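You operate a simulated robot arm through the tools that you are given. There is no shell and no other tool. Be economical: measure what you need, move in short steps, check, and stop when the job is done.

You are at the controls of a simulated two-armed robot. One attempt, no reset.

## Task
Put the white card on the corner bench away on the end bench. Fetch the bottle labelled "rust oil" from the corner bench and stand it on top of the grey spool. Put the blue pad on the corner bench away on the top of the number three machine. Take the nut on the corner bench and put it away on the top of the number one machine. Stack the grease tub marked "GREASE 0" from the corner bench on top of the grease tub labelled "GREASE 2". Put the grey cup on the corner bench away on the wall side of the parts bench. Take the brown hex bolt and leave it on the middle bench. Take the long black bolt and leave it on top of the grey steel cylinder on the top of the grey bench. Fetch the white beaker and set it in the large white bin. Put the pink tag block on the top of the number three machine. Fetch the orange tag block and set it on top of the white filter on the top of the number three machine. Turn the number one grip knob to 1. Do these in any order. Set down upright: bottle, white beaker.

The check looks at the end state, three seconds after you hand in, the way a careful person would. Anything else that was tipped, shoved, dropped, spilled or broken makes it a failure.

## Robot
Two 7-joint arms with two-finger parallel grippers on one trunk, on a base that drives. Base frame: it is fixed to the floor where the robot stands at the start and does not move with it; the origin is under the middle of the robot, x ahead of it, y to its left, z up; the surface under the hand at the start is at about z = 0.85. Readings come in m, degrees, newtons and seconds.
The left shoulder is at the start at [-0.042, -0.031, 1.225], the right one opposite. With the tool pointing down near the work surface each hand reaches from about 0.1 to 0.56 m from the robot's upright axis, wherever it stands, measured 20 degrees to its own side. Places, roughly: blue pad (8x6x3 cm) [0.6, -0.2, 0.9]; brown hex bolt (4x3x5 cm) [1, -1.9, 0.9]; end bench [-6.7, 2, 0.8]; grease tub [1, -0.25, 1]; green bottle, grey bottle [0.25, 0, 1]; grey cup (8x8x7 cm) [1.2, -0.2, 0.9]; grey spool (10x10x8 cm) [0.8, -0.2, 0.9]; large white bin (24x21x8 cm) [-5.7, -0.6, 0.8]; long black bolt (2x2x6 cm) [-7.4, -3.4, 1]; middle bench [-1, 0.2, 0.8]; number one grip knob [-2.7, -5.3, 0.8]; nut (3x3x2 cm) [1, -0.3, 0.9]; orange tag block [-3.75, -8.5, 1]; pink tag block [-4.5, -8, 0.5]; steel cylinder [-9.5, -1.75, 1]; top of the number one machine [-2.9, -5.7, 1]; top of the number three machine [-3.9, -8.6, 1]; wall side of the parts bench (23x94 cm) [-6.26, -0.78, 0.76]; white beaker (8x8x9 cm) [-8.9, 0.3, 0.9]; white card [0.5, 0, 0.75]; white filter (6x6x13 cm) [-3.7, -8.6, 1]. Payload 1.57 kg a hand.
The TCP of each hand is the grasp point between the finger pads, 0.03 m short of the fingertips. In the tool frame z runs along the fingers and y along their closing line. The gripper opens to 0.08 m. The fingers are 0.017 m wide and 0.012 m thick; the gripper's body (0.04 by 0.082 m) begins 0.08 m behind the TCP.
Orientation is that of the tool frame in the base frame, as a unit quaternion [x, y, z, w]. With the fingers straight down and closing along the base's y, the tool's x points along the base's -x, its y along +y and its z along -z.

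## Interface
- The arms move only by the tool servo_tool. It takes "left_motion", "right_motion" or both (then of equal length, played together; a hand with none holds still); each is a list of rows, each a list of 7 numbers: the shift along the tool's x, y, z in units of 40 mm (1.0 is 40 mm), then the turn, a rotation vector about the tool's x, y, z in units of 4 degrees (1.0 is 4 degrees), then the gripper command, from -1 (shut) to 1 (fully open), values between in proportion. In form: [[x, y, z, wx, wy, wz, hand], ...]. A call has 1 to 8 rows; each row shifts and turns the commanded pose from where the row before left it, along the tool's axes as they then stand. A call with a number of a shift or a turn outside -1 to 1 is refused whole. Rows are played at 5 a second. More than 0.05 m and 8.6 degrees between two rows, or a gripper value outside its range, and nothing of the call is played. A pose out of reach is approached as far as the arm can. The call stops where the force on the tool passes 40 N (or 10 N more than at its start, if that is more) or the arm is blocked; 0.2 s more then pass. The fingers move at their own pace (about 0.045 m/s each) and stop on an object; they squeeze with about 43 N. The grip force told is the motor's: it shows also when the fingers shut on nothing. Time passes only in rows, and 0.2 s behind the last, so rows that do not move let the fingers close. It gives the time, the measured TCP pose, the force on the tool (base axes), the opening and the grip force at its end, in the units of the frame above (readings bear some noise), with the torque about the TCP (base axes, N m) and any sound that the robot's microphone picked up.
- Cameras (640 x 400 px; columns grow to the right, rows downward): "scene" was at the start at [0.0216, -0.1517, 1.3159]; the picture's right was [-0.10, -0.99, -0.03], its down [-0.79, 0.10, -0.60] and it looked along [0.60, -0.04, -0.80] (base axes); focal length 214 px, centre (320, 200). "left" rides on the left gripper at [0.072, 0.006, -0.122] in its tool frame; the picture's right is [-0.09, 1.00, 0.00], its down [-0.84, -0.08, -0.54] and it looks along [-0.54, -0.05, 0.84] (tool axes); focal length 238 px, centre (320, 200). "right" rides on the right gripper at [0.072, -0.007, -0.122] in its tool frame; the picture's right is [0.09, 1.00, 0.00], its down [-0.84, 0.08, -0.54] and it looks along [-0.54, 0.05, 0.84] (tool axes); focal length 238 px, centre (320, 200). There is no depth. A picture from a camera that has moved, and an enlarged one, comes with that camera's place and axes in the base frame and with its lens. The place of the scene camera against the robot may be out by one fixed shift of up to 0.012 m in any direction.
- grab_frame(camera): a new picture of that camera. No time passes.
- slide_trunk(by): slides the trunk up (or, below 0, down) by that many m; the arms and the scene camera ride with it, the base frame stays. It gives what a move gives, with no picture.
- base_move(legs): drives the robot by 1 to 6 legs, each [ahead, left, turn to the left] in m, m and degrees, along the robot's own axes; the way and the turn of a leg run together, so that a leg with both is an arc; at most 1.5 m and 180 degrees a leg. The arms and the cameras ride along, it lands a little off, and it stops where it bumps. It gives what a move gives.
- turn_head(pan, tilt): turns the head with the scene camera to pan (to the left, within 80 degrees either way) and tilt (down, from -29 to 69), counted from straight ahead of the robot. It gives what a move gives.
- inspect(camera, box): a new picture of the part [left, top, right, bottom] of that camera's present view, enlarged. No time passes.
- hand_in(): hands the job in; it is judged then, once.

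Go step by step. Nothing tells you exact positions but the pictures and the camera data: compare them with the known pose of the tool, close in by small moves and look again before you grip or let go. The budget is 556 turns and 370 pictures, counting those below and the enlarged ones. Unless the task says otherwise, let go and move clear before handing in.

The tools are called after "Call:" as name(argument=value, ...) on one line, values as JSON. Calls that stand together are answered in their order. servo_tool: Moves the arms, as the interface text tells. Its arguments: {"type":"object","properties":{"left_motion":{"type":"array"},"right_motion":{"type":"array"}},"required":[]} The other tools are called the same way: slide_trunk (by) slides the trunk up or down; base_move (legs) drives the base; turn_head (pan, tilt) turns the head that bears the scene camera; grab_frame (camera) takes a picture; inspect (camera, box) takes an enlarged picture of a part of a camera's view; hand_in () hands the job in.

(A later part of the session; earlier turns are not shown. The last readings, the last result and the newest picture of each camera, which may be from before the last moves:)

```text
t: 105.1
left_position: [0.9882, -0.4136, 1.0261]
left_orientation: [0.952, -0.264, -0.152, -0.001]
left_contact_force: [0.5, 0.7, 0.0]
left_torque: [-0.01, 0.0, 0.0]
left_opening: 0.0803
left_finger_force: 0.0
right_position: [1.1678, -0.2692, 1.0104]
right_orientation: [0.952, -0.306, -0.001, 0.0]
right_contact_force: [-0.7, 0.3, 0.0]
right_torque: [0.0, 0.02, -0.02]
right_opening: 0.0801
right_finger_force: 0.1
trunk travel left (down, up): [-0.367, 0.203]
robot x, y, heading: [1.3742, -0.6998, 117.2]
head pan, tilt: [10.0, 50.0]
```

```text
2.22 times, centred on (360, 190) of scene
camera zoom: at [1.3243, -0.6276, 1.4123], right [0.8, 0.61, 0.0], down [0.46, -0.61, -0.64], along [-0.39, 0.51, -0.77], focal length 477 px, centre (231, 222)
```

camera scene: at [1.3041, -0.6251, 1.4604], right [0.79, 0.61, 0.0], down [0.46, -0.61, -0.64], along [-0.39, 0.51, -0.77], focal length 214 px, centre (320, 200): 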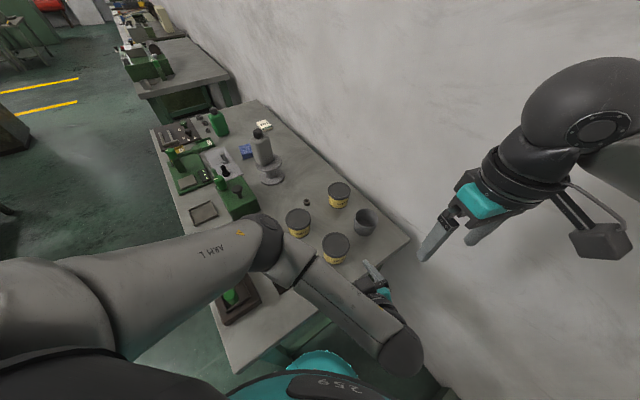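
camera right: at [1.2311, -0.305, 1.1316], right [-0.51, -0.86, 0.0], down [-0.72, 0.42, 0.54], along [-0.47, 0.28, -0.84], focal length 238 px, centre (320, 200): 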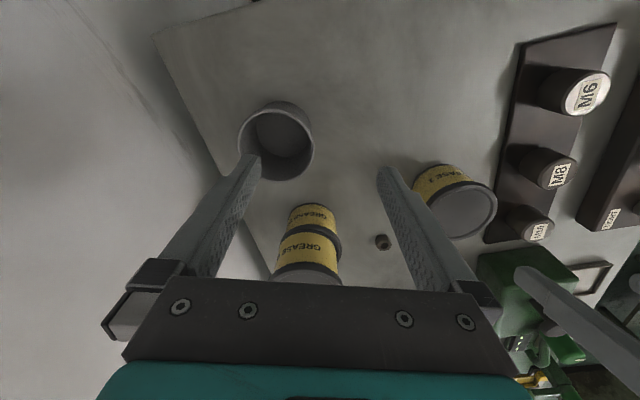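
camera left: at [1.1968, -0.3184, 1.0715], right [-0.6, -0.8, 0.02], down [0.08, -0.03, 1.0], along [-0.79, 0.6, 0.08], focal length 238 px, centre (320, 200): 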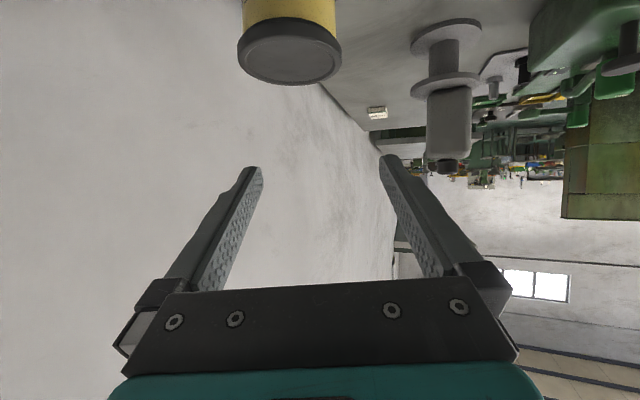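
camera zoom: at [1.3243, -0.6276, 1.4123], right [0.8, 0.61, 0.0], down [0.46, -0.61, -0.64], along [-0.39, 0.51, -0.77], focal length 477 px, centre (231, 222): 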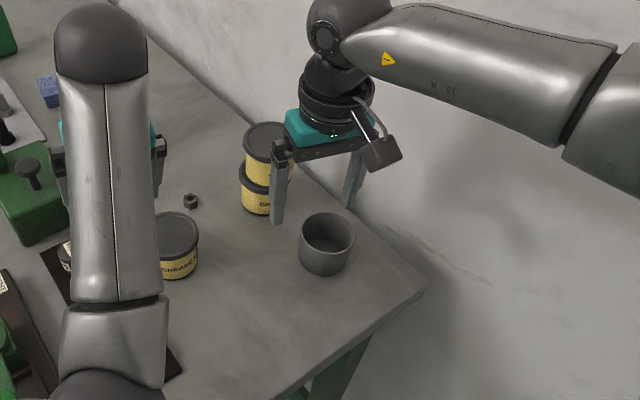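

The cup's rim lies right under the hand with one finger going inside. I descend and close on the rim.

Call:
servo_tool(right_motion=[[0, -0.05, 0.9, 0, 0, 0, 1], [0, 0, 0.9, 0, 0, 0, 1], [0, 0, 0.7, 0, 0, 0, 1]])

Call:
grab_frame(camera="right")

```text
t: 105.9
left_position: [0.987, -0.4133, 1.0265]
left_orientation: [0.953, -0.263, -0.152, -0.001]
left_contact_force: [-0.5, 0.1, -0.8]
left_torque: [-0.03, -0.02, -0.01]
left_opening: 0.0802
left_finger_force: 0.0
right_position: [1.1663, -0.2675, 0.9102]
right_orientation: [0.952, -0.305, -0.002, -0.001]
right_contact_force: [-0.4, 0.7, 0.0]
right_torque: [-0.02, 0.04, -0.04]
right_opening: 0.0799
right_finger_force: 0.0
trunk travel left (down, up): [-0.367, 0.203]
robot x, y, heading: [1.372, -0.7026, 117.2]
head pan, tilt: [10.0, 50.0]
```

```text
284 pictures are left
camera right: at [1.2302, -0.3044, 1.0312], right [-0.51, -0.86, 0.0], down [-0.72, 0.42, 0.54], along [-0.47, 0.28, -0.84], focal length 238 px, centre (320, 200)
```

right: 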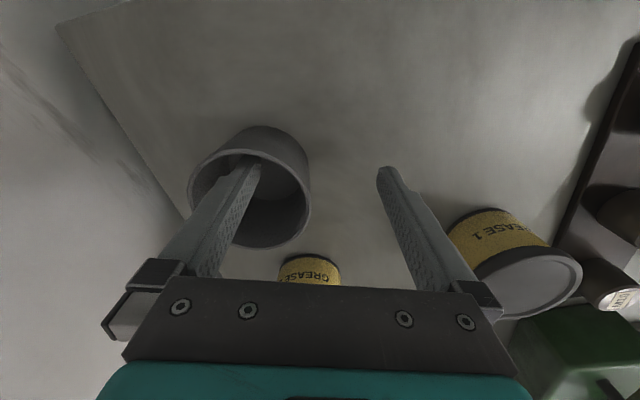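

Call:
servo_tool(right_motion=[[0, 0, 0.2, 0, 0, 0, 1], [0, 0, 0, 0, 0, 0, 0], [0, 0, 0, 0, 0, 0, -1], [0, 0, 0, 0, 0, 0, -1], [0, 0, 0, 0, 0, 0, -1], [0, 0, 0, 0, 0, 0, -1]])

Call:
servo_tool(right_motion=[[0, 0, -0.5, 0, 0, 0, -1], [0, 0, -1, 0, 0, 0, -1], [0, 0, -1, 0, 0, 0, -1], [0, 0, -1, 0, 0, 0, -1]])

Call:
grab_frame(camera="right")

```text
t: 107.3
left_position: [0.9875, -0.4143, 1.026]
left_orientation: [0.953, -0.262, -0.152, -0.001]
left_contact_force: [-0.3, -0.1, 0.7]
left_torque: [0.0, -0.04, 0.0]
left_opening: 0.0796
left_finger_force: 0.1
right_position: [1.1666, -0.2662, 0.9037]
right_orientation: [0.952, -0.306, -0.003, -0.002]
right_contact_force: [-1.5, 2.1, 6.1]
right_torque: [0.5, -0.19, 0.12]
right_opening: 0.0065
right_finger_force: 18.4
trunk travel left (down, up): [-0.367, 0.203]
robot x, y, heading: [1.3714, -0.6981, 117.3]
head pan, tilt: [10.0, 50.0]
```

```text
t: 108.3
left_position: [0.988, -0.4129, 1.0264]
left_orientation: [0.953, -0.264, -0.152, -0.001]
left_contact_force: [0.7, -0.6, -0.4]
left_torque: [-0.01, -0.01, 0.03]
left_opening: 0.08
left_finger_force: 0.1
right_position: [1.1658, -0.2698, 1.0451]
right_orientation: [0.952, -0.306, -0.001, -0.001]
right_contact_force: [0.3, 0.4, -0.2]
right_torque: [-0.02, 0.02, -0.02]
right_opening: 0.0044
right_finger_force: 25.0
trunk travel left (down, up): [-0.367, 0.203]
robot x, y, heading: [1.3722, -0.6983, 117.3]
head pan, tilt: [10.0, 50.0]
```

```text
283 pictures are left
camera right: at [1.2288, -0.3059, 1.1657], right [-0.51, -0.86, 0.0], down [-0.72, 0.42, 0.54], along [-0.47, 0.28, -0.84], focal length 238 px, centre (320, 200)
```

right: 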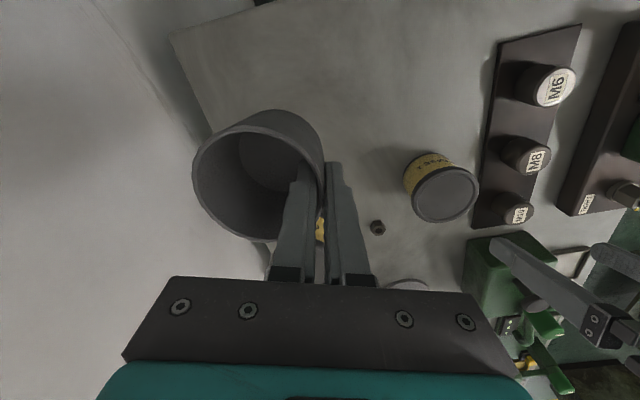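

The cup is held by its rim. I raise the trunk, slide out along the bench end, and look toward the cabinet with the brown bolt.

Call:
slide_trunk(by=0.12)

Call:
base_move(legs=[[-0.37, 0.37, 0], [0, 0, 90]])

Call:
turn_head(pan=40, tilt=30)

Call:
grab_frame(camera="scene")

```text
t: 109.8
left_position: [0.9881, -0.4136, 1.1469]
left_orientation: [0.952, -0.264, -0.153, -0.001]
left_contact_force: [-0.3, 0.0, -0.3]
left_torque: [-0.02, -0.03, 0.01]
left_opening: 0.0801
left_finger_force: 0.2
right_position: [1.1652, -0.2705, 1.1637]
right_orientation: [0.952, -0.306, -0.002, 0.0]
right_contact_force: [-0.2, -0.3, -0.4]
right_torque: [0.0, -0.01, -0.02]
right_opening: 0.0047
right_finger_force: 25.2
trunk travel left (down, up): [-0.487, 0.083]
robot x, y, heading: [1.372, -0.698, 117.1]
head pan, tilt: [10.0, 50.0]
```

```text
t: 116.7
left_position: [0.9194, -1.578, 1.1471]
left_orientation: [0.865, 0.477, -0.11, 0.107]
left_contact_force: [0.5, 0.2, -0.7]
left_torque: [0.0, 0.01, 0.01]
left_opening: 0.0799
left_finger_force: 0.1
right_position: [0.7808, -1.3975, 1.1642]
right_orientation: [0.896, 0.445, -0.001, 0.001]
right_contact_force: [-0.5, 0.9, -1.7]
right_torque: [0.01, 0.02, 0.0]
right_opening: 0.0046
right_finger_force: 25.9
trunk travel left (down, up): [-0.487, 0.083]
robot x, y, heading: [1.2172, -1.2042, -153.9]
head pan, tilt: [10.0, 50.0]
```

```text
t: 117.6
left_position: [0.9193, -1.5788, 1.1454]
left_orientation: [0.866, 0.477, -0.109, 0.106]
left_contact_force: [0.2, 0.8, -0.4]
left_torque: [0.01, 0.02, -0.02]
left_opening: 0.0801
left_finger_force: 0.0
right_position: [0.7791, -1.3963, 1.1649]
right_orientation: [0.895, 0.445, -0.001, 0.001]
right_contact_force: [-0.9, 0.5, -0.3]
right_torque: [0.02, 0.03, -0.04]
right_opening: 0.0047
right_finger_force: 25.2
trunk travel left (down, up): [-0.487, 0.083]
robot x, y, heading: [1.2134, -1.2026, -153.9]
head pan, tilt: [40.0, 30.0]
```

```text
282 pictures are left
camera scene: at [1.1733, -1.2861, 1.5618], right [-0.91, 0.41, 0.0], down [0.2, 0.46, -0.87], along [-0.35, -0.79, -0.5], focal length 214 px, centre (320, 200)
```

scene: 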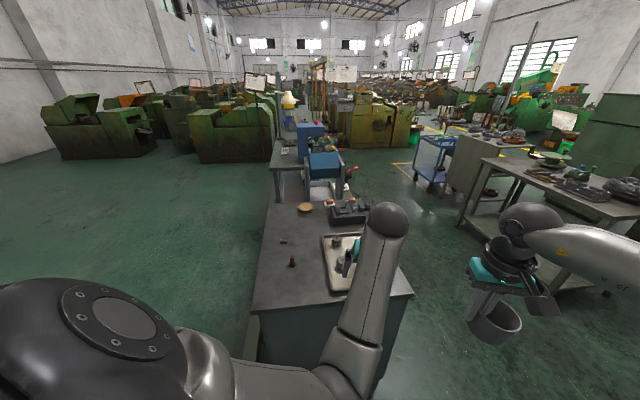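

I see the cabinet with the brown bolt at about (1.01, -1.93). I zoom in.

Call:
inspect(camera="scene", box=[240, 190, 400, 310])

```text
3.33 times, centred on (320, 250) of scene
camera zoom: at [1.1733, -1.2861, 1.5618], right [-0.91, 0.41, 0.0], down [0.2, 0.46, -0.87], along [-0.35, -0.79, -0.5], focal length 715 px, centre (320, 33)
```

zoom: 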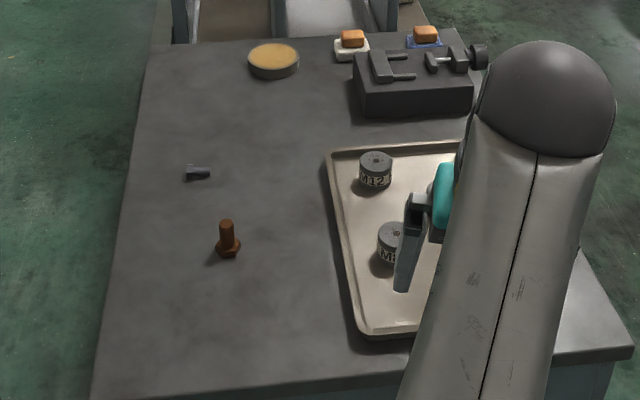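

Call:
base_move(legs=[[0.38, 0.117, 0], [0.05, 0, 63.9]])

Call:
servo_tool(left_motion=[[0, 0, 0, 0.23, 0.845, 0, 1], [0, 0, 0, 0.23, 0.845, 0, 1], [0, 0, 0, 0.23, 0.845, 0, 1], [0, 0, 0, 0.23, 0.845, 0, 1], [0, 0, 0, 0.23, 0.845, 0, 1]])

Call:
turn_head(pan=0, tilt=50)

Call:
grab_frame(camera="scene")

Call:
grab_frame(camera="left")

```text
t: 120.3
left_position: [0.6225, -1.8522, 1.1464]
left_orientation: [0.865, 0.478, -0.111, 0.106]
left_contact_force: [1.0, 0.3, -0.1]
left_torque: [0.03, -0.04, 0.0]
left_opening: 0.0799
left_finger_force: 0.0
right_position: [0.4821, -1.6704, 1.164]
right_orientation: [0.894, 0.448, -0.001, 0.0]
right_contact_force: [0.9, -0.3, 0.1]
right_torque: [0.0, 0.01, -0.03]
right_opening: 0.0045
right_finger_force: 24.7
trunk travel left (down, up): [-0.487, 0.083]
robot x, y, heading: [0.917, -1.4747, -154.0]
head pan, tilt: [40.0, 30.0]
stopped in leg 1: the robot was blocked; the commanded pose is now the measured one
```

```text
t: 121.7
left_position: [0.6351, -1.8923, 1.1427]
left_orientation: [0.863, 0.504, -0.002, 0.031]
left_contact_force: [0.5, -0.5, 0.1]
left_torque: [0.01, 0.01, 0.01]
left_opening: 0.0802
left_finger_force: 0.0
left hand out of reach, approached as far as the arm can: row 4, 5
right_position: [0.4817, -1.6707, 1.1632]
right_orientation: [0.894, 0.447, -0.002, 0.001]
right_contact_force: [-0.5, 0.3, -0.5]
right_torque: [-0.02, 0.0, 0.03]
right_opening: 0.0047
right_finger_force: 24.8
trunk travel left (down, up): [-0.487, 0.083]
robot x, y, heading: [0.9165, -1.4773, -154.0]
head pan, tilt: [40.0, 30.0]
stopped in row 5 (left hand): the arm was blocked; the commanded pose is now the measured one
```

```text
t: 122.8
left_position: [0.6344, -1.8921, 1.1425]
left_orientation: [0.863, 0.504, -0.002, 0.03]
left_contact_force: [-0.5, 0.4, 0.5]
left_torque: [0.03, 0.0, 0.02]
left_opening: 0.0798
left_finger_force: 0.0
right_position: [0.4816, -1.6699, 1.1639]
right_orientation: [0.895, 0.447, -0.001, 0.001]
right_contact_force: [-0.4, -0.7, -0.3]
right_torque: [0.01, -0.03, 0.01]
right_opening: 0.0047
right_finger_force: 24.7
trunk travel left (down, up): [-0.487, 0.083]
robot x, y, heading: [0.9163, -1.4726, -154.0]
head pan, tilt: [0.0, 50.0]
```

```text
280 pictures are left
camera scene: at [0.8421, -1.5102, 1.5324], right [-0.44, 0.9, 0.0], down [0.69, 0.34, -0.64], along [-0.58, -0.28, -0.77], focal length 214 px, centre (320, 200)
```

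scene: 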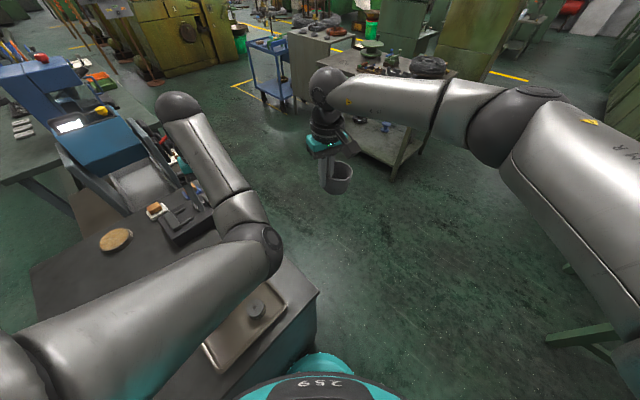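

```text
279 pictures are left
camera left: at [0.6737, -1.8263, 1.2619], right [0.82, -0.57, 0.05], down [-0.49, -0.66, 0.56], along [-0.29, -0.49, -0.82], focal length 238 px, centre (320, 200)
```

left: 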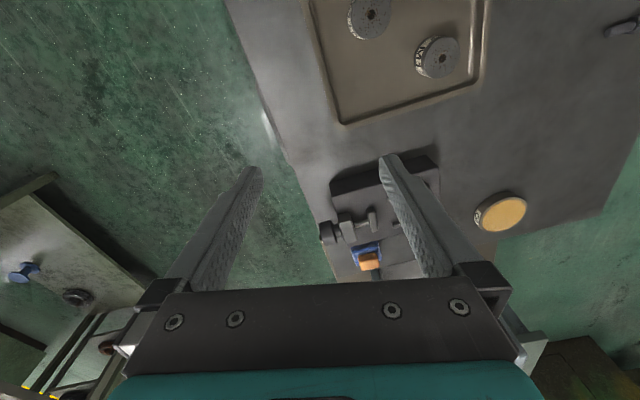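

The base touched the cabinet lightly. I ease away from it and turn to face it.

Call:
base_move(legs=[[-0.03, -0.06, 0], [0, 0, 64]])

Call:
grab_frame(camera="scene")

Call:
grab_frame(camera="left")

```text
t: 126.6
left_position: [1.1734, -1.8412, 1.1421]
left_orientation: [0.461, 0.887, 0.014, 0.026]
left_contact_force: [-0.8, 0.4, 0.2]
left_torque: [0.01, 0.01, 0.01]
left_opening: 0.0799
left_finger_force: 0.0
right_position: [0.9061, -1.8835, 1.1628]
right_orientation: [0.52, 0.854, -0.001, 0.002]
right_contact_force: [0.4, -0.2, -1.0]
right_torque: [0.0, -0.02, 0.01]
right_opening: 0.0046
right_finger_force: 25.5
trunk travel left (down, up): [-0.487, 0.083]
robot x, y, heading: [0.9204, -1.4129, -89.3]
head pan, tilt: [0.0, 50.0]
```

```text
278 pictures are left
camera scene: at [0.9222, -1.4917, 1.5323], right [-1.0, -0.01, 0.0], down [0.0, 0.77, -0.64], along [0.0, -0.64, -0.77], focal length 214 px, centre (320, 200)
```

scene: 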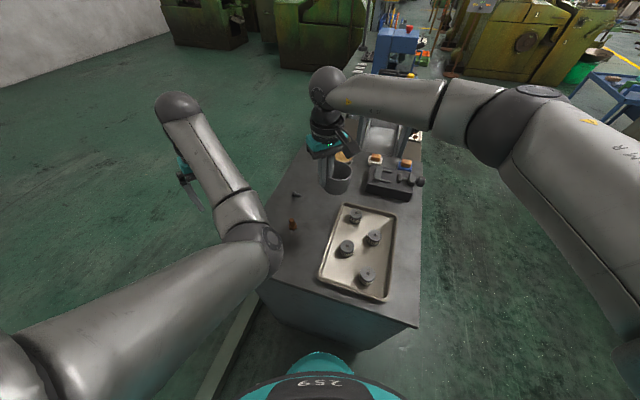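

```text
277 pictures are left
camera left: at [1.1305, -1.779, 1.2618], right [0.87, 0.5, 0.05], down [0.38, -0.73, 0.56], along [0.32, -0.47, -0.82], focal length 238 px, centre (320, 200)
```

left: 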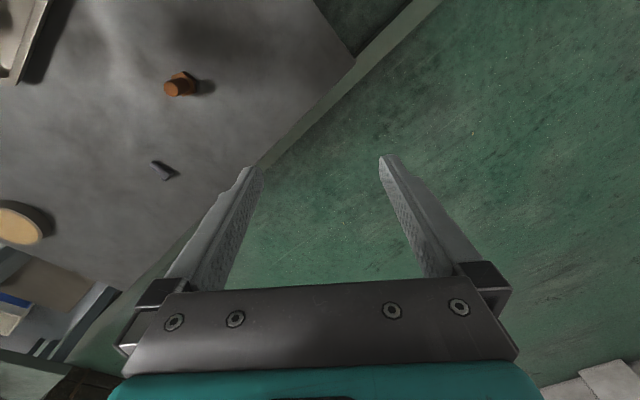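

The bolt is at (1.005, -1.925). I shift the base, bring the left hand above it and lower the trunk.

Call:
base_move(legs=[[0.08, -0.08, 0]])

Call:
servo_tool(left_motion=[[0.6, -0.65, 0, 0, 0, 0, 1], [0.58, -0.6, 0, 0, 0, 0, 1], [0, -0.6, 0, 0, 0, 0, 1]])

Call:
slide_trunk(by=-0.12)

Call:
grab_frame(camera="left")

```text
t: 127.8
left_position: [1.1193, -1.8885, 1.1436]
left_orientation: [0.46, 0.887, 0.014, 0.028]
left_contact_force: [-1.0, -0.1, 0.5]
left_torque: [-0.02, 0.0, 0.0]
left_opening: 0.08
left_finger_force: 0.0
right_position: [0.8493, -1.9336, 1.1641]
right_orientation: [0.52, 0.854, -0.002, 0.001]
right_contact_force: [-0.2, 1.7, 0.6]
right_torque: [-0.04, 0.03, 0.02]
right_opening: 0.0048
right_finger_force: 24.8
trunk travel left (down, up): [-0.487, 0.083]
robot x, y, heading: [0.8601, -1.4587, -89.2]
head pan, tilt: [0.0, 50.0]
stopped in leg 1: the robot was blocked; the commanded pose is now the measured one
```

```text
t: 128.8
left_position: [1.0843, -1.9101, 1.1374]
left_orientation: [0.429, 0.901, 0.02, 0.062]
left_contact_force: [0.0, 0.3, -0.4]
left_torque: [0.01, 0.02, 0.0]
left_opening: 0.0798
left_finger_force: 0.0
left hand out of reach, approached as far as the arm can: row 2
right_position: [0.8498, -1.9356, 1.1634]
right_orientation: [0.519, 0.855, -0.002, 0.001]
right_contact_force: [-0.3, -0.2, -1.1]
right_torque: [-0.01, -0.01, 0.01]
right_opening: 0.0047
right_finger_force: 25.3
trunk travel left (down, up): [-0.487, 0.083]
robot x, y, heading: [0.8613, -1.456, -89.7]
head pan, tilt: [0.0, 50.0]
stopped in row 3 (left hand): the arm was blocked; the commanded pose is now the measured one
```

```text
t: 130.3
left_position: [1.0847, -1.9101, 1.0193]
left_orientation: [0.429, 0.901, 0.022, 0.062]
left_contact_force: [-1.1, -0.3, -0.7]
left_torque: [0.0, 0.01, 0.03]
left_opening: 0.0799
left_finger_force: 0.0
right_position: [0.8506, -1.9327, 1.0425]
right_orientation: [0.52, 0.854, -0.002, 0.001]
right_contact_force: [0.1, -0.6, 0.1]
right_torque: [0.0, 0.01, 0.02]
right_opening: 0.0044
right_finger_force: 25.8
trunk travel left (down, up): [-0.367, 0.203]
robot x, y, heading: [0.86, -1.4556, -89.3]
head pan, tilt: [0.0, 50.0]
```

```text
276 pictures are left
camera left: at [1.0297, -1.8482, 1.1333], right [0.82, 0.56, 0.1], down [0.39, -0.69, 0.61], along [0.41, -0.46, -0.79], focal length 238 px, centre (320, 200)
```

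left: 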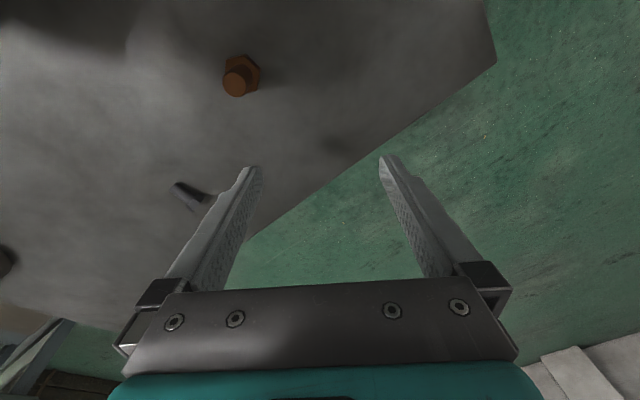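

The left wrist is wound near a limit; I unwind its yaw to neutral.

Call:
servo_tool(left_motion=[[0, 0, 0, 0, 0, 1, 1], [0, 0, 0, 0, 0, 1, 1], [0, 0, 0, 0, 0, 1, 1], [0, 0, 0, 0, 0, 1, 1], [0, 0, 0, 0, 0, 1, 1], [0, 0, 0, 0, 0, 1, 1], [0, 0, 0, 0, 0, 1, 1], [0, 0, 0, 0, 0, 1, 1]])

```text
t: 132.1
left_position: [1.0819, -1.91, 1.0183]
left_orientation: [0.662, 0.747, 0.035, 0.052]
left_contact_force: [-0.4, 0.4, 0.9]
left_torque: [-0.02, -0.03, -0.02]
left_opening: 0.0801
left_finger_force: 0.1
right_position: [0.8497, -1.9348, 1.0444]
right_orientation: [0.519, 0.855, -0.002, 0.002]
right_contact_force: [-0.1, 0.2, -1.0]
right_torque: [0.02, 0.02, 0.0]
right_opening: 0.0044
right_finger_force: 25.0
trunk travel left (down, up): [-0.367, 0.203]
robot x, y, heading: [0.8622, -1.4575, -89.7]
head pan, tilt: [0.0, 50.0]
```

Call:
servo_tool(left_motion=[[0, -0.9, 0, 0.87, 0.22, 0, 1], [0, -0.85, 0, 0.87, 0.22, 0, 1], [0, 0, 0.8, 0, 0, 0, 1]])

Call:
grab_frame(camera="left")

```text
t: 133.1
left_position: [1.0547, -1.9268, 0.9904]
left_orientation: [0.639, 0.768, 0.009, 0.029]
left_contact_force: [0.3, -0.3, 0.0]
left_torque: [0.01, -0.01, 0.03]
left_opening: 0.08
left_finger_force: 0.0
right_position: [0.8506, -1.934, 1.0439]
right_orientation: [0.519, 0.854, -0.001, 0.001]
right_contact_force: [0.2, -0.2, -0.2]
right_torque: [-0.01, 0.02, 0.0]
right_opening: 0.0044
right_finger_force: 25.3
trunk travel left (down, up): [-0.367, 0.203]
robot x, y, heading: [0.8601, -1.4546, -89.2]
head pan, tilt: [0.0, 50.0]
stopped in row 3 (left hand): the arm was blocked; the commanded pose is now the measured one
```

```text
275 pictures are left
camera left: at [1.0434, -1.8517, 1.111], right [0.99, 0.09, 0.05], down [0.05, -0.82, 0.56], along [0.09, -0.56, -0.82], focal length 238 px, centre (320, 200)
```

left: 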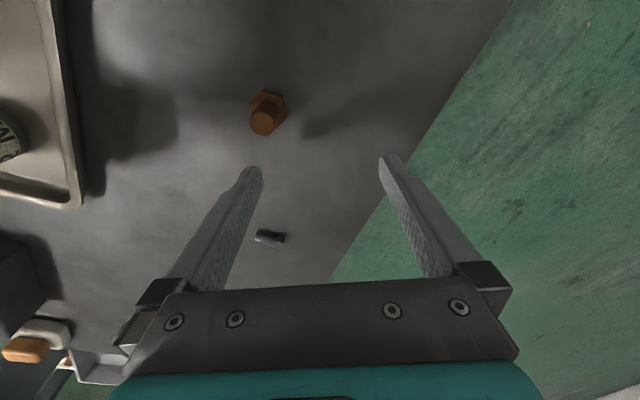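

The arm is near a limit, so I use the base for the last 4 cm.

Call:
base_move(legs=[[-0.011, -0.044, 0]])

Call:
grab_frame(camera="left")

```text
t: 134.0
left_position: [1.0097, -1.9109, 0.9903]
left_orientation: [0.64, 0.768, 0.01, 0.029]
left_contact_force: [0.5, 0.3, 0.1]
left_torque: [0.0, -0.03, -0.04]
left_opening: 0.0803
left_finger_force: 0.0
right_position: [0.805, -1.9195, 1.0425]
right_orientation: [0.521, 0.854, 0.0, 0.002]
right_contact_force: [-0.4, -0.5, -1.3]
right_torque: [0.0, -0.02, -0.02]
right_opening: 0.0046
right_finger_force: 24.9
trunk travel left (down, up): [-0.367, 0.203]
robot x, y, heading: [0.8163, -1.4424, -89.3]
head pan, tilt: [0.0, 50.0]
```

```text
274 pictures are left
camera left: at [0.9971, -1.8376, 1.1112], right [0.99, 0.09, 0.05], down [0.04, -0.82, 0.56], along [0.09, -0.56, -0.82], focal length 238 px, centre (320, 200)
```

left: 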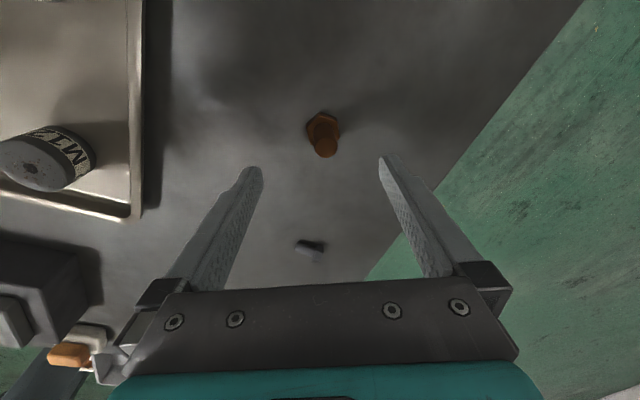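

Call:
servo_tool(left_motion=[[-0.31, 0.2, 0, 0, 0, 0, 1], [0, 0, 0, 0, 0, 0, 1]])

Call:
slide_trunk(by=-0.07)

Call:
grab_frame(camera="left")

```text
t: 134.6
left_position: [1.0203, -1.9233, 0.9908]
left_orientation: [0.641, 0.767, 0.009, 0.028]
left_contact_force: [0.0, 0.0, 0.5]
left_torque: [-0.01, 0.05, -0.02]
left_opening: 0.0799
left_finger_force: 0.0
right_position: [0.8055, -1.9206, 1.044]
right_orientation: [0.52, 0.854, -0.001, 0.001]
right_contact_force: [-0.2, -0.6, -0.5]
right_torque: [0.01, -0.03, 0.0]
right_opening: 0.0046
right_finger_force: 25.5
trunk travel left (down, up): [-0.367, 0.203]
robot x, y, heading: [0.8188, -1.4432, -89.4]
head pan, tilt: [0.0, 50.0]
```

```text
t: 135.6
left_position: [1.0197, -1.9212, 0.9312]
left_orientation: [0.642, 0.766, 0.003, 0.031]
left_contact_force: [-1.2, 16.3, 19.3]
left_torque: [0.48, 0.93, -0.86]
left_opening: 0.0774
left_finger_force: 0.0
right_position: [0.8058, -1.92, 0.9798]
right_orientation: [0.521, 0.854, -0.006, 0.005]
right_contact_force: [-0.1, -1.1, 5.0]
right_torque: [-0.18, 0.21, 0.01]
right_opening: 0.0022
right_finger_force: 23.7
trunk travel left (down, up): [-0.299, 0.271]
robot x, y, heading: [0.8175, -1.4464, -89.4]
head pan, tilt: [0.0, 50.0]
stopped: the force on the tool passed its limit at 47 N (the readings are from after the stop); the commanded pose is now the measured one
```

```text
273 pictures are left
camera left: at [1.0081, -1.8462, 1.0516], right [1.0, 0.09, 0.05], down [0.04, -0.82, 0.57], along [0.09, -0.57, -0.82], focal length 238 px, centre (320, 200)
```

left: 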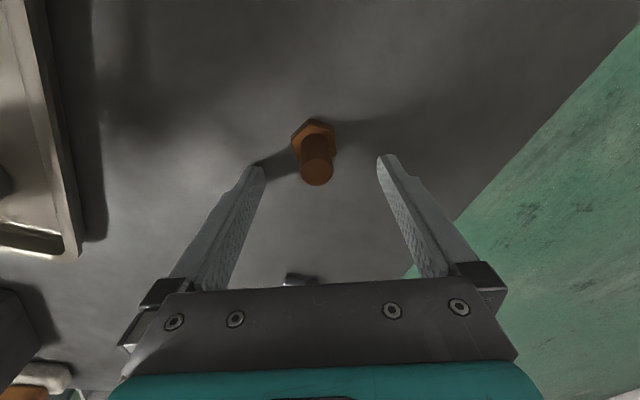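

The table here is at about 0.90 and both tools touched down. I raise the trunk 2 cm and check the cup.

Call:
slide_trunk(by=0.02)

Call:
grab_frame(camera="right")

Call:
grab_frame(camera="scene")

Call:
grab_frame(camera="left")

```text
t: 136.2
left_position: [1.02, -1.9272, 0.9489]
left_orientation: [0.64, 0.767, 0.004, 0.031]
left_contact_force: [0.3, -0.1, -0.6]
left_torque: [0.02, 0.03, -0.03]
left_opening: 0.08
left_finger_force: 0.2
right_position: [0.8054, -1.9232, 0.9964]
right_orientation: [0.52, 0.854, -0.003, 0.003]
right_contact_force: [0.4, 0.5, -0.8]
right_torque: [0.03, 0.01, 0.01]
right_opening: 0.0022
right_finger_force: 23.5
trunk travel left (down, up): [-0.319, 0.251]
robot x, y, heading: [0.8147, -1.4422, -89.6]
head pan, tilt: [0.0, 50.0]
```

```text
272 pictures are left
camera right: at [0.7672, -1.8609, 1.117], right [0.84, 0.54, 0.0], down [0.45, -0.7, 0.55], along [0.29, -0.46, -0.84], focal length 238 px, centre (320, 200)
```

right: 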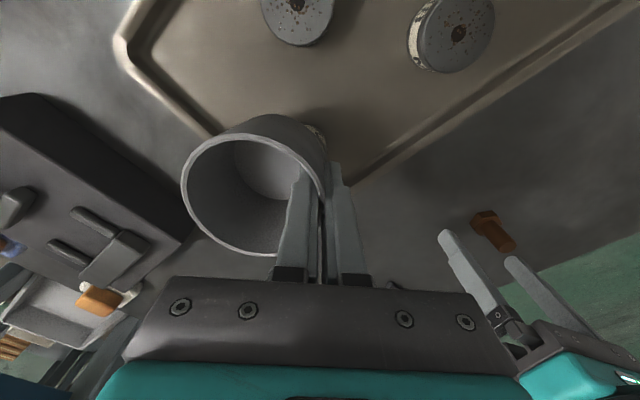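

```text
271 pictures are left
camera scene: at [0.8219, -1.5286, 1.3638], right [-1.0, -0.01, 0.0], down [-0.01, 0.77, -0.64], along [0.01, -0.64, -0.77], focal length 214 px, centre (320, 200)
```

scene: 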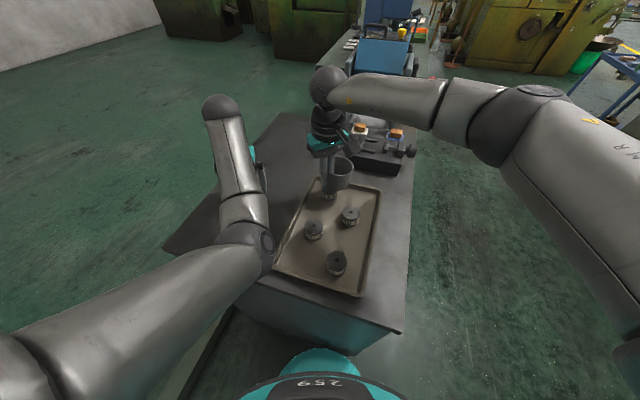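

```text
270 pictures are left
camera left: at [1.0086, -1.8506, 1.0683], right [0.99, 0.09, 0.05], down [0.04, -0.82, 0.57], along [0.09, -0.57, -0.82], focal length 238 px, centre (320, 200)
```

left: 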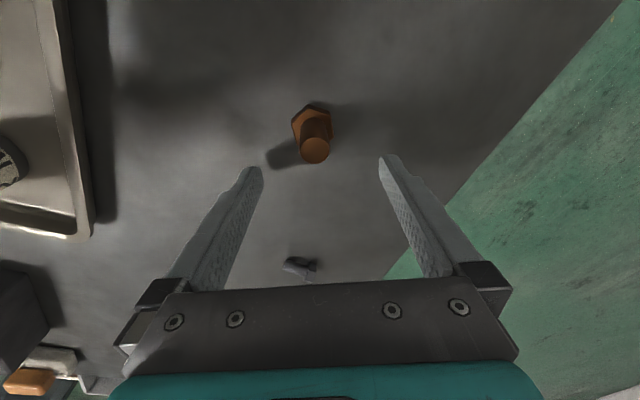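

The cup is still held (pushed a little deeper). Three views agree on the bolt at (1.016, -1.903) with its top at 0.945. I shift 2.4 cm and check.

Call:
servo_tool(left_motion=[[0.6, 0, 0, 0, 0, 0, 1], [0, 0, 0, 0, 0, 0, 1]])

Call:
grab_frame(camera="left")

```text
t: 136.8
left_position: [1.0162, -1.9027, 0.9475]
left_orientation: [0.641, 0.767, 0.003, 0.031]
left_contact_force: [0.3, -1.0, 0.5]
left_torque: [-0.02, 0.02, 0.01]
left_opening: 0.08
left_finger_force: 0.0
right_position: [0.8056, -1.9221, 0.9975]
right_orientation: [0.52, 0.854, -0.003, 0.002]
right_contact_force: [0.6, -0.3, -0.9]
right_torque: [0.03, -0.02, 0.01]
right_opening: 0.0022
right_finger_force: 23.8
trunk travel left (down, up): [-0.319, 0.251]
robot x, y, heading: [0.8165, -1.4465, -89.3]
head pan, tilt: [0.0, 50.0]
```

```text
269 pictures are left
camera left: at [1.0042, -1.8265, 1.0675], right [0.99, 0.09, 0.05], down [0.04, -0.82, 0.57], along [0.09, -0.57, -0.82], focal length 238 px, centre (320, 200)
```

left: 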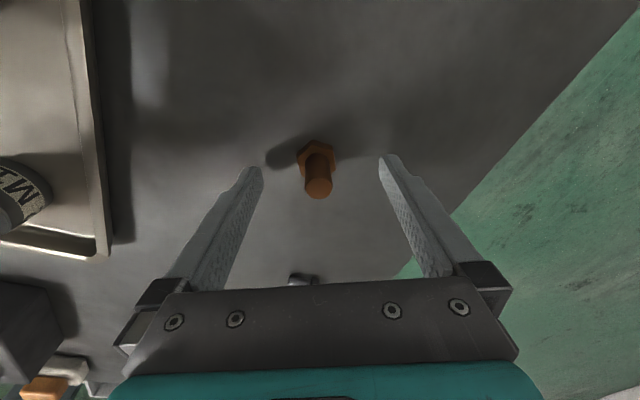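

Aligned. I go down 1.2 cm with the arm and close.

Call:
servo_tool(left_motion=[[0, 0, 0.3, 0, 0, 0, 0.6], [0, 0, 0, 0, 0, 0, -0.2], [0, 0, 0, 0, 0, 0, -1], [0, 0, 0, 0, 0, 0, -1], [0, 0, 0, 0, 0, 0, -1]])

Call:
slide_trunk(by=0.15)

Call:
grab_frame(camera="left")

Call:
grab_frame(camera="right")

```text
t: 138.0
left_position: [1.0172, -1.9021, 0.9361]
left_orientation: [0.641, 0.767, 0.004, 0.031]
left_contact_force: [1.5, 1.5, -0.4]
left_torque: [0.01, 0.0, -0.01]
left_opening: 0.0267
left_finger_force: 28.3
right_position: [0.8064, -1.923, 0.9958]
right_orientation: [0.521, 0.854, -0.004, 0.002]
right_contact_force: [-0.3, 0.5, -2.0]
right_torque: [0.0, 0.02, -0.01]
right_opening: 0.0024
right_finger_force: 23.4
trunk travel left (down, up): [-0.319, 0.251]
robot x, y, heading: [0.8184, -1.439, -89.4]
head pan, tilt: [0.0, 50.0]
```

```text
t: 139.8
left_position: [1.0181, -1.9034, 1.0858]
left_orientation: [0.641, 0.767, 0.003, 0.03]
left_contact_force: [0.2, -0.6, -1.5]
left_torque: [0.0, -0.02, 0.01]
left_opening: 0.0263
left_finger_force: 37.5
right_position: [0.8066, -1.9216, 1.147]
right_orientation: [0.52, 0.854, -0.003, 0.002]
right_contact_force: [0.9, 0.4, -0.7]
right_torque: [0.02, -0.01, 0.01]
right_opening: 0.0021
right_finger_force: 23.8
trunk travel left (down, up): [-0.469, 0.101]
robot x, y, heading: [0.8161, -1.446, -89.7]
head pan, tilt: [0.0, 50.0]
```

```text
268 pictures are left
camera left: at [1.0059, -1.8269, 1.2055], right [0.99, 0.09, 0.05], down [0.04, -0.82, 0.57], along [0.09, -0.57, -0.82], focal length 238 px, centre (320, 200)
```

left: 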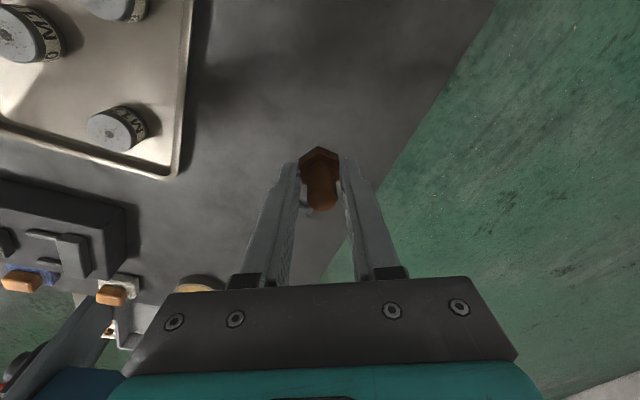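

```text
267 pictures are left
camera right: at [0.7673, -1.8602, 1.2673], right [0.84, 0.54, 0.0], down [0.45, -0.7, 0.55], along [0.29, -0.46, -0.84], focal length 238 px, centre (320, 200)
```

right: 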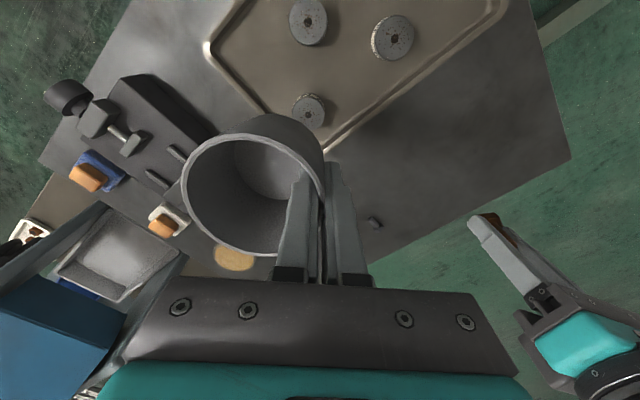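

Call:
inspect(camera="scene", box=[250, 100, 430, 310])

```text
1.90 times, centred on (340, 205) of scene
camera zoom: at [0.8219, -1.5277, 1.5138], right [-1.0, -0.01, 0.0], down [-0.01, 0.77, -0.64], along [0.01, -0.64, -0.77], focal length 408 px, centre (282, 190)
```

zoom: 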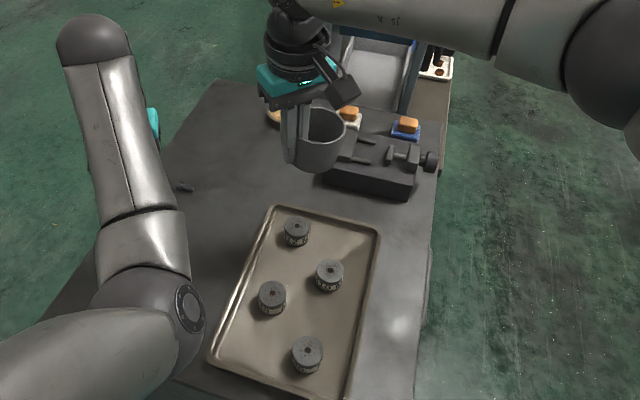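

Both items are held and the tray weights are in place. I back away, turn toward the middle bench and look.

Call:
base_move(legs=[[-0.3, 0, 0], [0, 0, -110]])

Call:
turn_head(pan=0, tilt=25)

Call:
grab_frame(camera="scene")

```text
t: 146.4
left_position: [0.3144, -1.1792, 1.0856]
left_orientation: [0.996, -0.086, -0.024, 0.021]
left_contact_force: [0.5, 0.1, -2.4]
left_torque: [0.04, -0.02, 0.01]
left_opening: 0.0265
left_finger_force: 37.2
right_position: [0.3686, -0.9735, 1.1453]
right_orientation: [0.998, 0.064, -0.004, -0.002]
right_contact_force: [0.0, 0.3, -0.9]
right_torque: [-0.01, -0.05, 0.0]
right_opening: 0.0024
right_finger_force: 24.1
trunk travel left (down, up): [-0.469, 0.101]
robot x, y, heading: [0.814, -1.1481, 160.4]
head pan, tilt: [0.0, 50.0]
```

```text
t: 147.3
left_position: [0.314, -1.1798, 1.0872]
left_orientation: [0.996, -0.086, -0.024, 0.021]
left_contact_force: [0.0, 0.1, -1.6]
left_torque: [0.01, -0.02, 0.02]
left_opening: 0.026
left_finger_force: 37.4
right_position: [0.368, -0.9741, 1.1466]
right_orientation: [0.998, 0.063, -0.004, -0.001]
right_contact_force: [-0.2, 0.3, -0.3]
right_torque: [-0.03, 0.01, -0.03]
right_opening: 0.0022
right_finger_force: 23.7
trunk travel left (down, up): [-0.469, 0.101]
robot x, y, heading: [0.814, -1.1495, 160.4]
head pan, tilt: [0.0, 25.0]
```

```text
265 pictures are left
camera scene: at [0.7227, -1.1134, 1.5513], right [0.34, 0.94, 0.0], down [0.4, -0.14, -0.91], along [-0.85, 0.3, -0.42], focal length 214 px, centre (320, 200)
```

scene: 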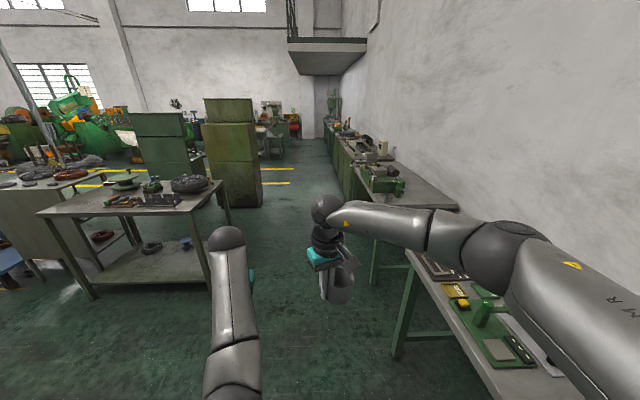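

The aisle is clear. I drive along the benches to the middle bench and turn to it.

Call:
base_move(legs=[[1.0, 0, 0], [1.0, 0, 0], [0, 0, -88]])

Call:
turn_head(pan=0, tilt=45)

Call:
grab_frame(camera="scene")

```text
t: 161.0
left_position: [-1.1361, 0.0073, 1.0873]
left_orientation: [-0.661, 0.749, 0.031, 0.002]
left_contact_force: [-0.8, -0.2, -1.8]
left_torque: [-0.01, 0.02, -0.04]
left_opening: 0.0262
left_finger_force: 37.4
right_position: [-0.9269, -0.0363, 1.1457]
right_orientation: [0.766, -0.643, -0.002, -0.004]
right_contact_force: [1.2, 0.0, -0.7]
right_torque: [0.0, 0.02, 0.02]
right_opening: 0.0023
right_finger_force: 23.7
trunk travel left (down, up): [-0.469, 0.101]
robot x, y, heading: [-1.0831, -0.4919, 73.0]
head pan, tilt: [0.0, 25.0]
```

```text
t: 161.9
left_position: [-1.1352, 0.0072, 1.0867]
left_orientation: [-0.661, 0.75, 0.031, 0.002]
left_contact_force: [-0.3, 0.8, -0.7]
left_torque: [-0.02, 0.03, -0.04]
left_opening: 0.0262
left_finger_force: 37.3
right_position: [-0.9277, -0.0369, 1.1466]
right_orientation: [0.765, -0.644, -0.001, -0.004]
right_contact_force: [-0.7, 1.1, -0.8]
right_torque: [0.02, -0.02, 0.03]
right_opening: 0.0021
right_finger_force: 23.5
trunk travel left (down, up): [-0.469, 0.101]
robot x, y, heading: [-1.0831, -0.4887, 73.3]
head pan, tilt: [0.0, 45.0]
```

```text
264 pictures are left
camera scene: at [-1.0516, -0.4017, 1.5209], right [0.96, -0.29, 0.0], down [-0.2, -0.68, -0.71], along [0.21, 0.68, -0.71], focal length 214 px, centre (320, 200)
```

scene: 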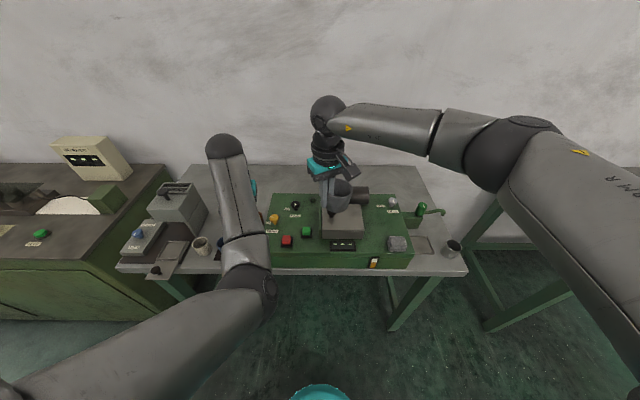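

This is the middle bench with a green instrument box and small items. I look for a free spot with the left hand camera and a zoom.

Call:
grab_frame(camera="left")

Call:
inspect(camera="scene", box=[110, 140, 480, 290])

```text
263 pictures are left
camera left: at [-1.1455, -0.0689, 1.2056], right [-0.98, 0.21, 0.05], down [0.2, 0.79, 0.57], along [0.08, 0.57, -0.82], focal length 238 px, centre (320, 200)
```

left: 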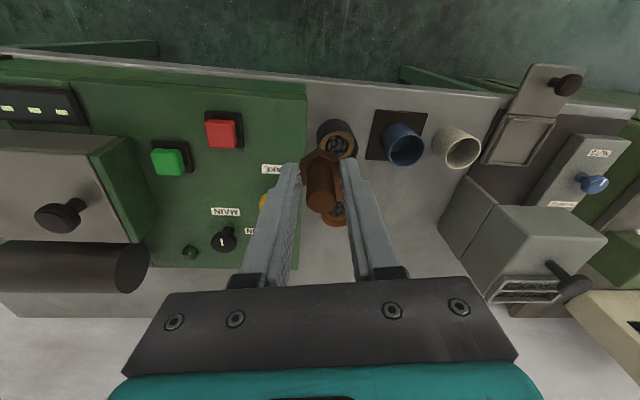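

```text
1.73 times, centred on (295, 215) of scene
camera zoom: at [-1.0516, -0.4017, 1.5209], right [0.96, -0.29, 0.0], down [-0.2, -0.68, -0.71], along [0.21, 0.68, -0.71], focal length 371 px, centre (363, 174)
```

zoom: 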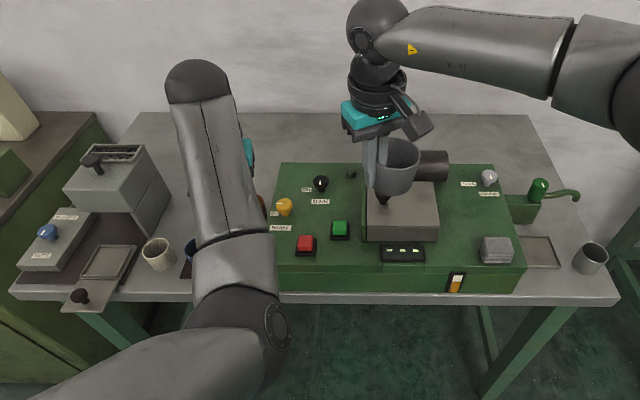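

The free patch is left of the green box, behind the small cups, near (-1.24, 0.2). I raise the trunk and move in.

Call:
slide_trunk(by=0.08)

Call:
base_move(legs=[[0.19, 0.13, 0]])

Call:
grab_frame(camera="left")

Call:
grab_frame(camera="scene")

```text
t: 163.0
left_position: [-1.1352, 0.0076, 1.1666]
left_orientation: [-0.661, 0.75, 0.031, 0.001]
left_contact_force: [0.8, 1.1, -1.3]
left_torque: [-0.01, -0.03, -0.02]
left_opening: 0.0261
left_finger_force: 37.7
right_position: [-0.9284, -0.0372, 1.2264]
right_orientation: [0.765, -0.644, -0.001, -0.003]
right_contact_force: [0.2, 0.4, -0.2]
right_torque: [-0.01, 0.03, 0.01]
right_opening: 0.0022
right_finger_force: 23.6
trunk travel left (down, up): [-0.549, 0.021]
robot x, y, heading: [-1.0798, -0.4925, 73.2]
head pan, tilt: [0.0, 45.0]
```

```text
t: 164.8
left_position: [-1.2041, 0.2213, 1.1666]
left_orientation: [-0.663, 0.748, 0.031, 0.001]
left_contact_force: [0.3, 0.2, -2.0]
left_torque: [0.0, -0.02, 0.04]
left_opening: 0.0263
left_finger_force: 36.8
right_position: [-0.9961, 0.1791, 1.2259]
right_orientation: [0.767, -0.642, -0.002, -0.003]
right_contact_force: [0.2, 0.0, -0.4]
right_torque: [-0.03, 0.0, 0.03]
right_opening: 0.0023
right_finger_force: 23.9
trunk travel left (down, up): [-0.549, 0.021]
robot x, y, heading: [-1.1474, -0.2758, 73.4]
head pan, tilt: [0.0, 45.0]
```

```text
261 pictures are left
camera left: at [-1.2141, 0.1452, 1.2855], right [-0.98, 0.21, 0.05], down [0.2, 0.79, 0.57], along [0.08, 0.57, -0.82], focal length 238 px, centre (320, 200)
```

left: 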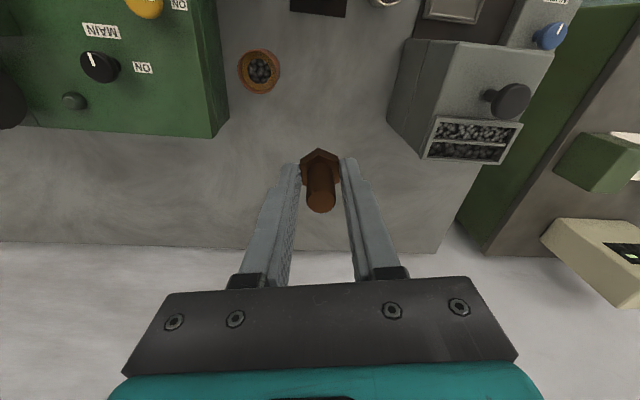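

```text
260 pictures are left
camera scene: at [-1.1189, -0.1871, 1.6008], right [0.96, -0.29, 0.0], down [-0.2, -0.68, -0.71], along [0.2, 0.68, -0.71], focal length 214 px, centre (320, 200)
```

scene: 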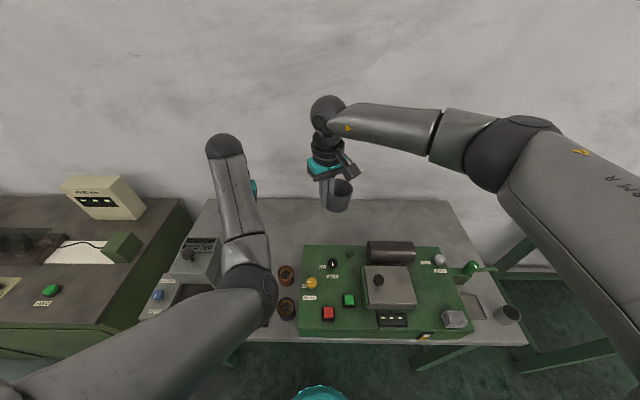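

Directly below the bolt the surface is clear. I lower partly by trunk, partly by arm.

Call:
slide_trunk(by=-0.13)

Call:
servo_tool(left_motion=[[0, 0, 0.8, 0, 0, 0, -1], [0, 0, 0.8, 0, 0, 0, -1], [0, 0, 0.8, 0, 0, 0, -1]])

Call:
grab_frame(camera="left")

Call:
grab_frame(camera="right")

```text
t: 166.3
left_position: [-1.2048, 0.2217, 1.0372]
left_orientation: [-0.663, 0.748, 0.032, 0.001]
left_contact_force: [-0.3, 0.4, -1.6]
left_torque: [0.0, 0.02, 0.01]
left_opening: 0.0263
left_finger_force: 37.6
right_position: [-0.9959, 0.1774, 1.097]
right_orientation: [0.767, -0.642, -0.002, -0.005]
right_contact_force: [0.3, 0.0, -1.1]
right_torque: [-0.01, -0.02, 0.01]
right_opening: 0.002
right_finger_force: 23.8
trunk travel left (down, up): [-0.419, 0.151]
robot x, y, heading: [-1.1444, -0.2779, 73.6]
head pan, tilt: [0.0, 45.0]
```

```text
t: 167.1
left_position: [-1.21, 0.2249, 0.9364]
left_orientation: [-0.663, 0.748, 0.031, 0.001]
left_contact_force: [0.4, -0.3, -1.5]
left_torque: [-0.03, 0.0, 0.0]
left_opening: 0.0262
left_finger_force: 37.6
right_position: [-0.9962, 0.1764, 1.0961]
right_orientation: [0.768, -0.641, -0.001, -0.004]
right_contact_force: [-0.5, 0.6, -0.8]
right_torque: [0.0, 0.03, -0.01]
right_opening: 0.0022
right_finger_force: 23.8
trunk travel left (down, up): [-0.419, 0.151]
robot x, y, heading: [-1.1528, -0.2786, 73.5]
head pan, tilt: [0.0, 45.0]
```

```text
259 pictures are left
camera left: at [-1.2188, 0.1487, 1.0578], right [-0.98, 0.21, 0.05], down [0.2, 0.79, 0.57], along [0.08, 0.57, -0.82], focal length 238 px, centre (320, 200)
```

left: 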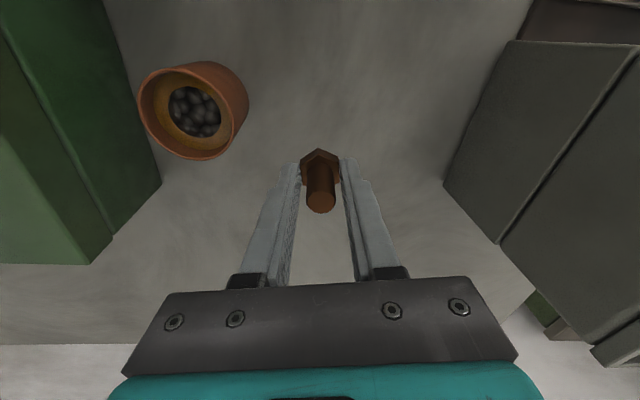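

```text
258 pictures are left
camera right: at [-0.9767, 0.1076, 1.2174], right [-0.96, -0.27, 0.0], down [-0.22, 0.81, 0.55], along [-0.14, 0.53, -0.84], focal length 238 px, centre (320, 200)
```

right: 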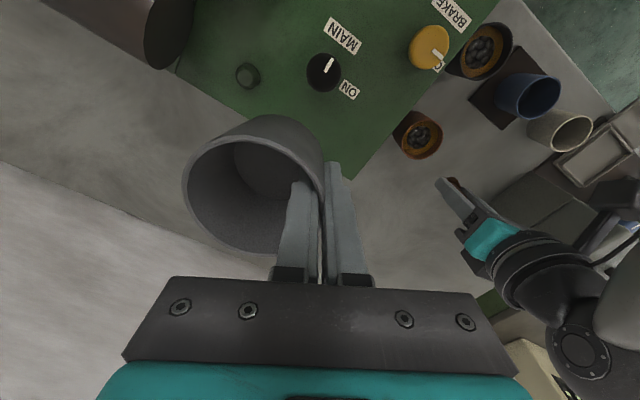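

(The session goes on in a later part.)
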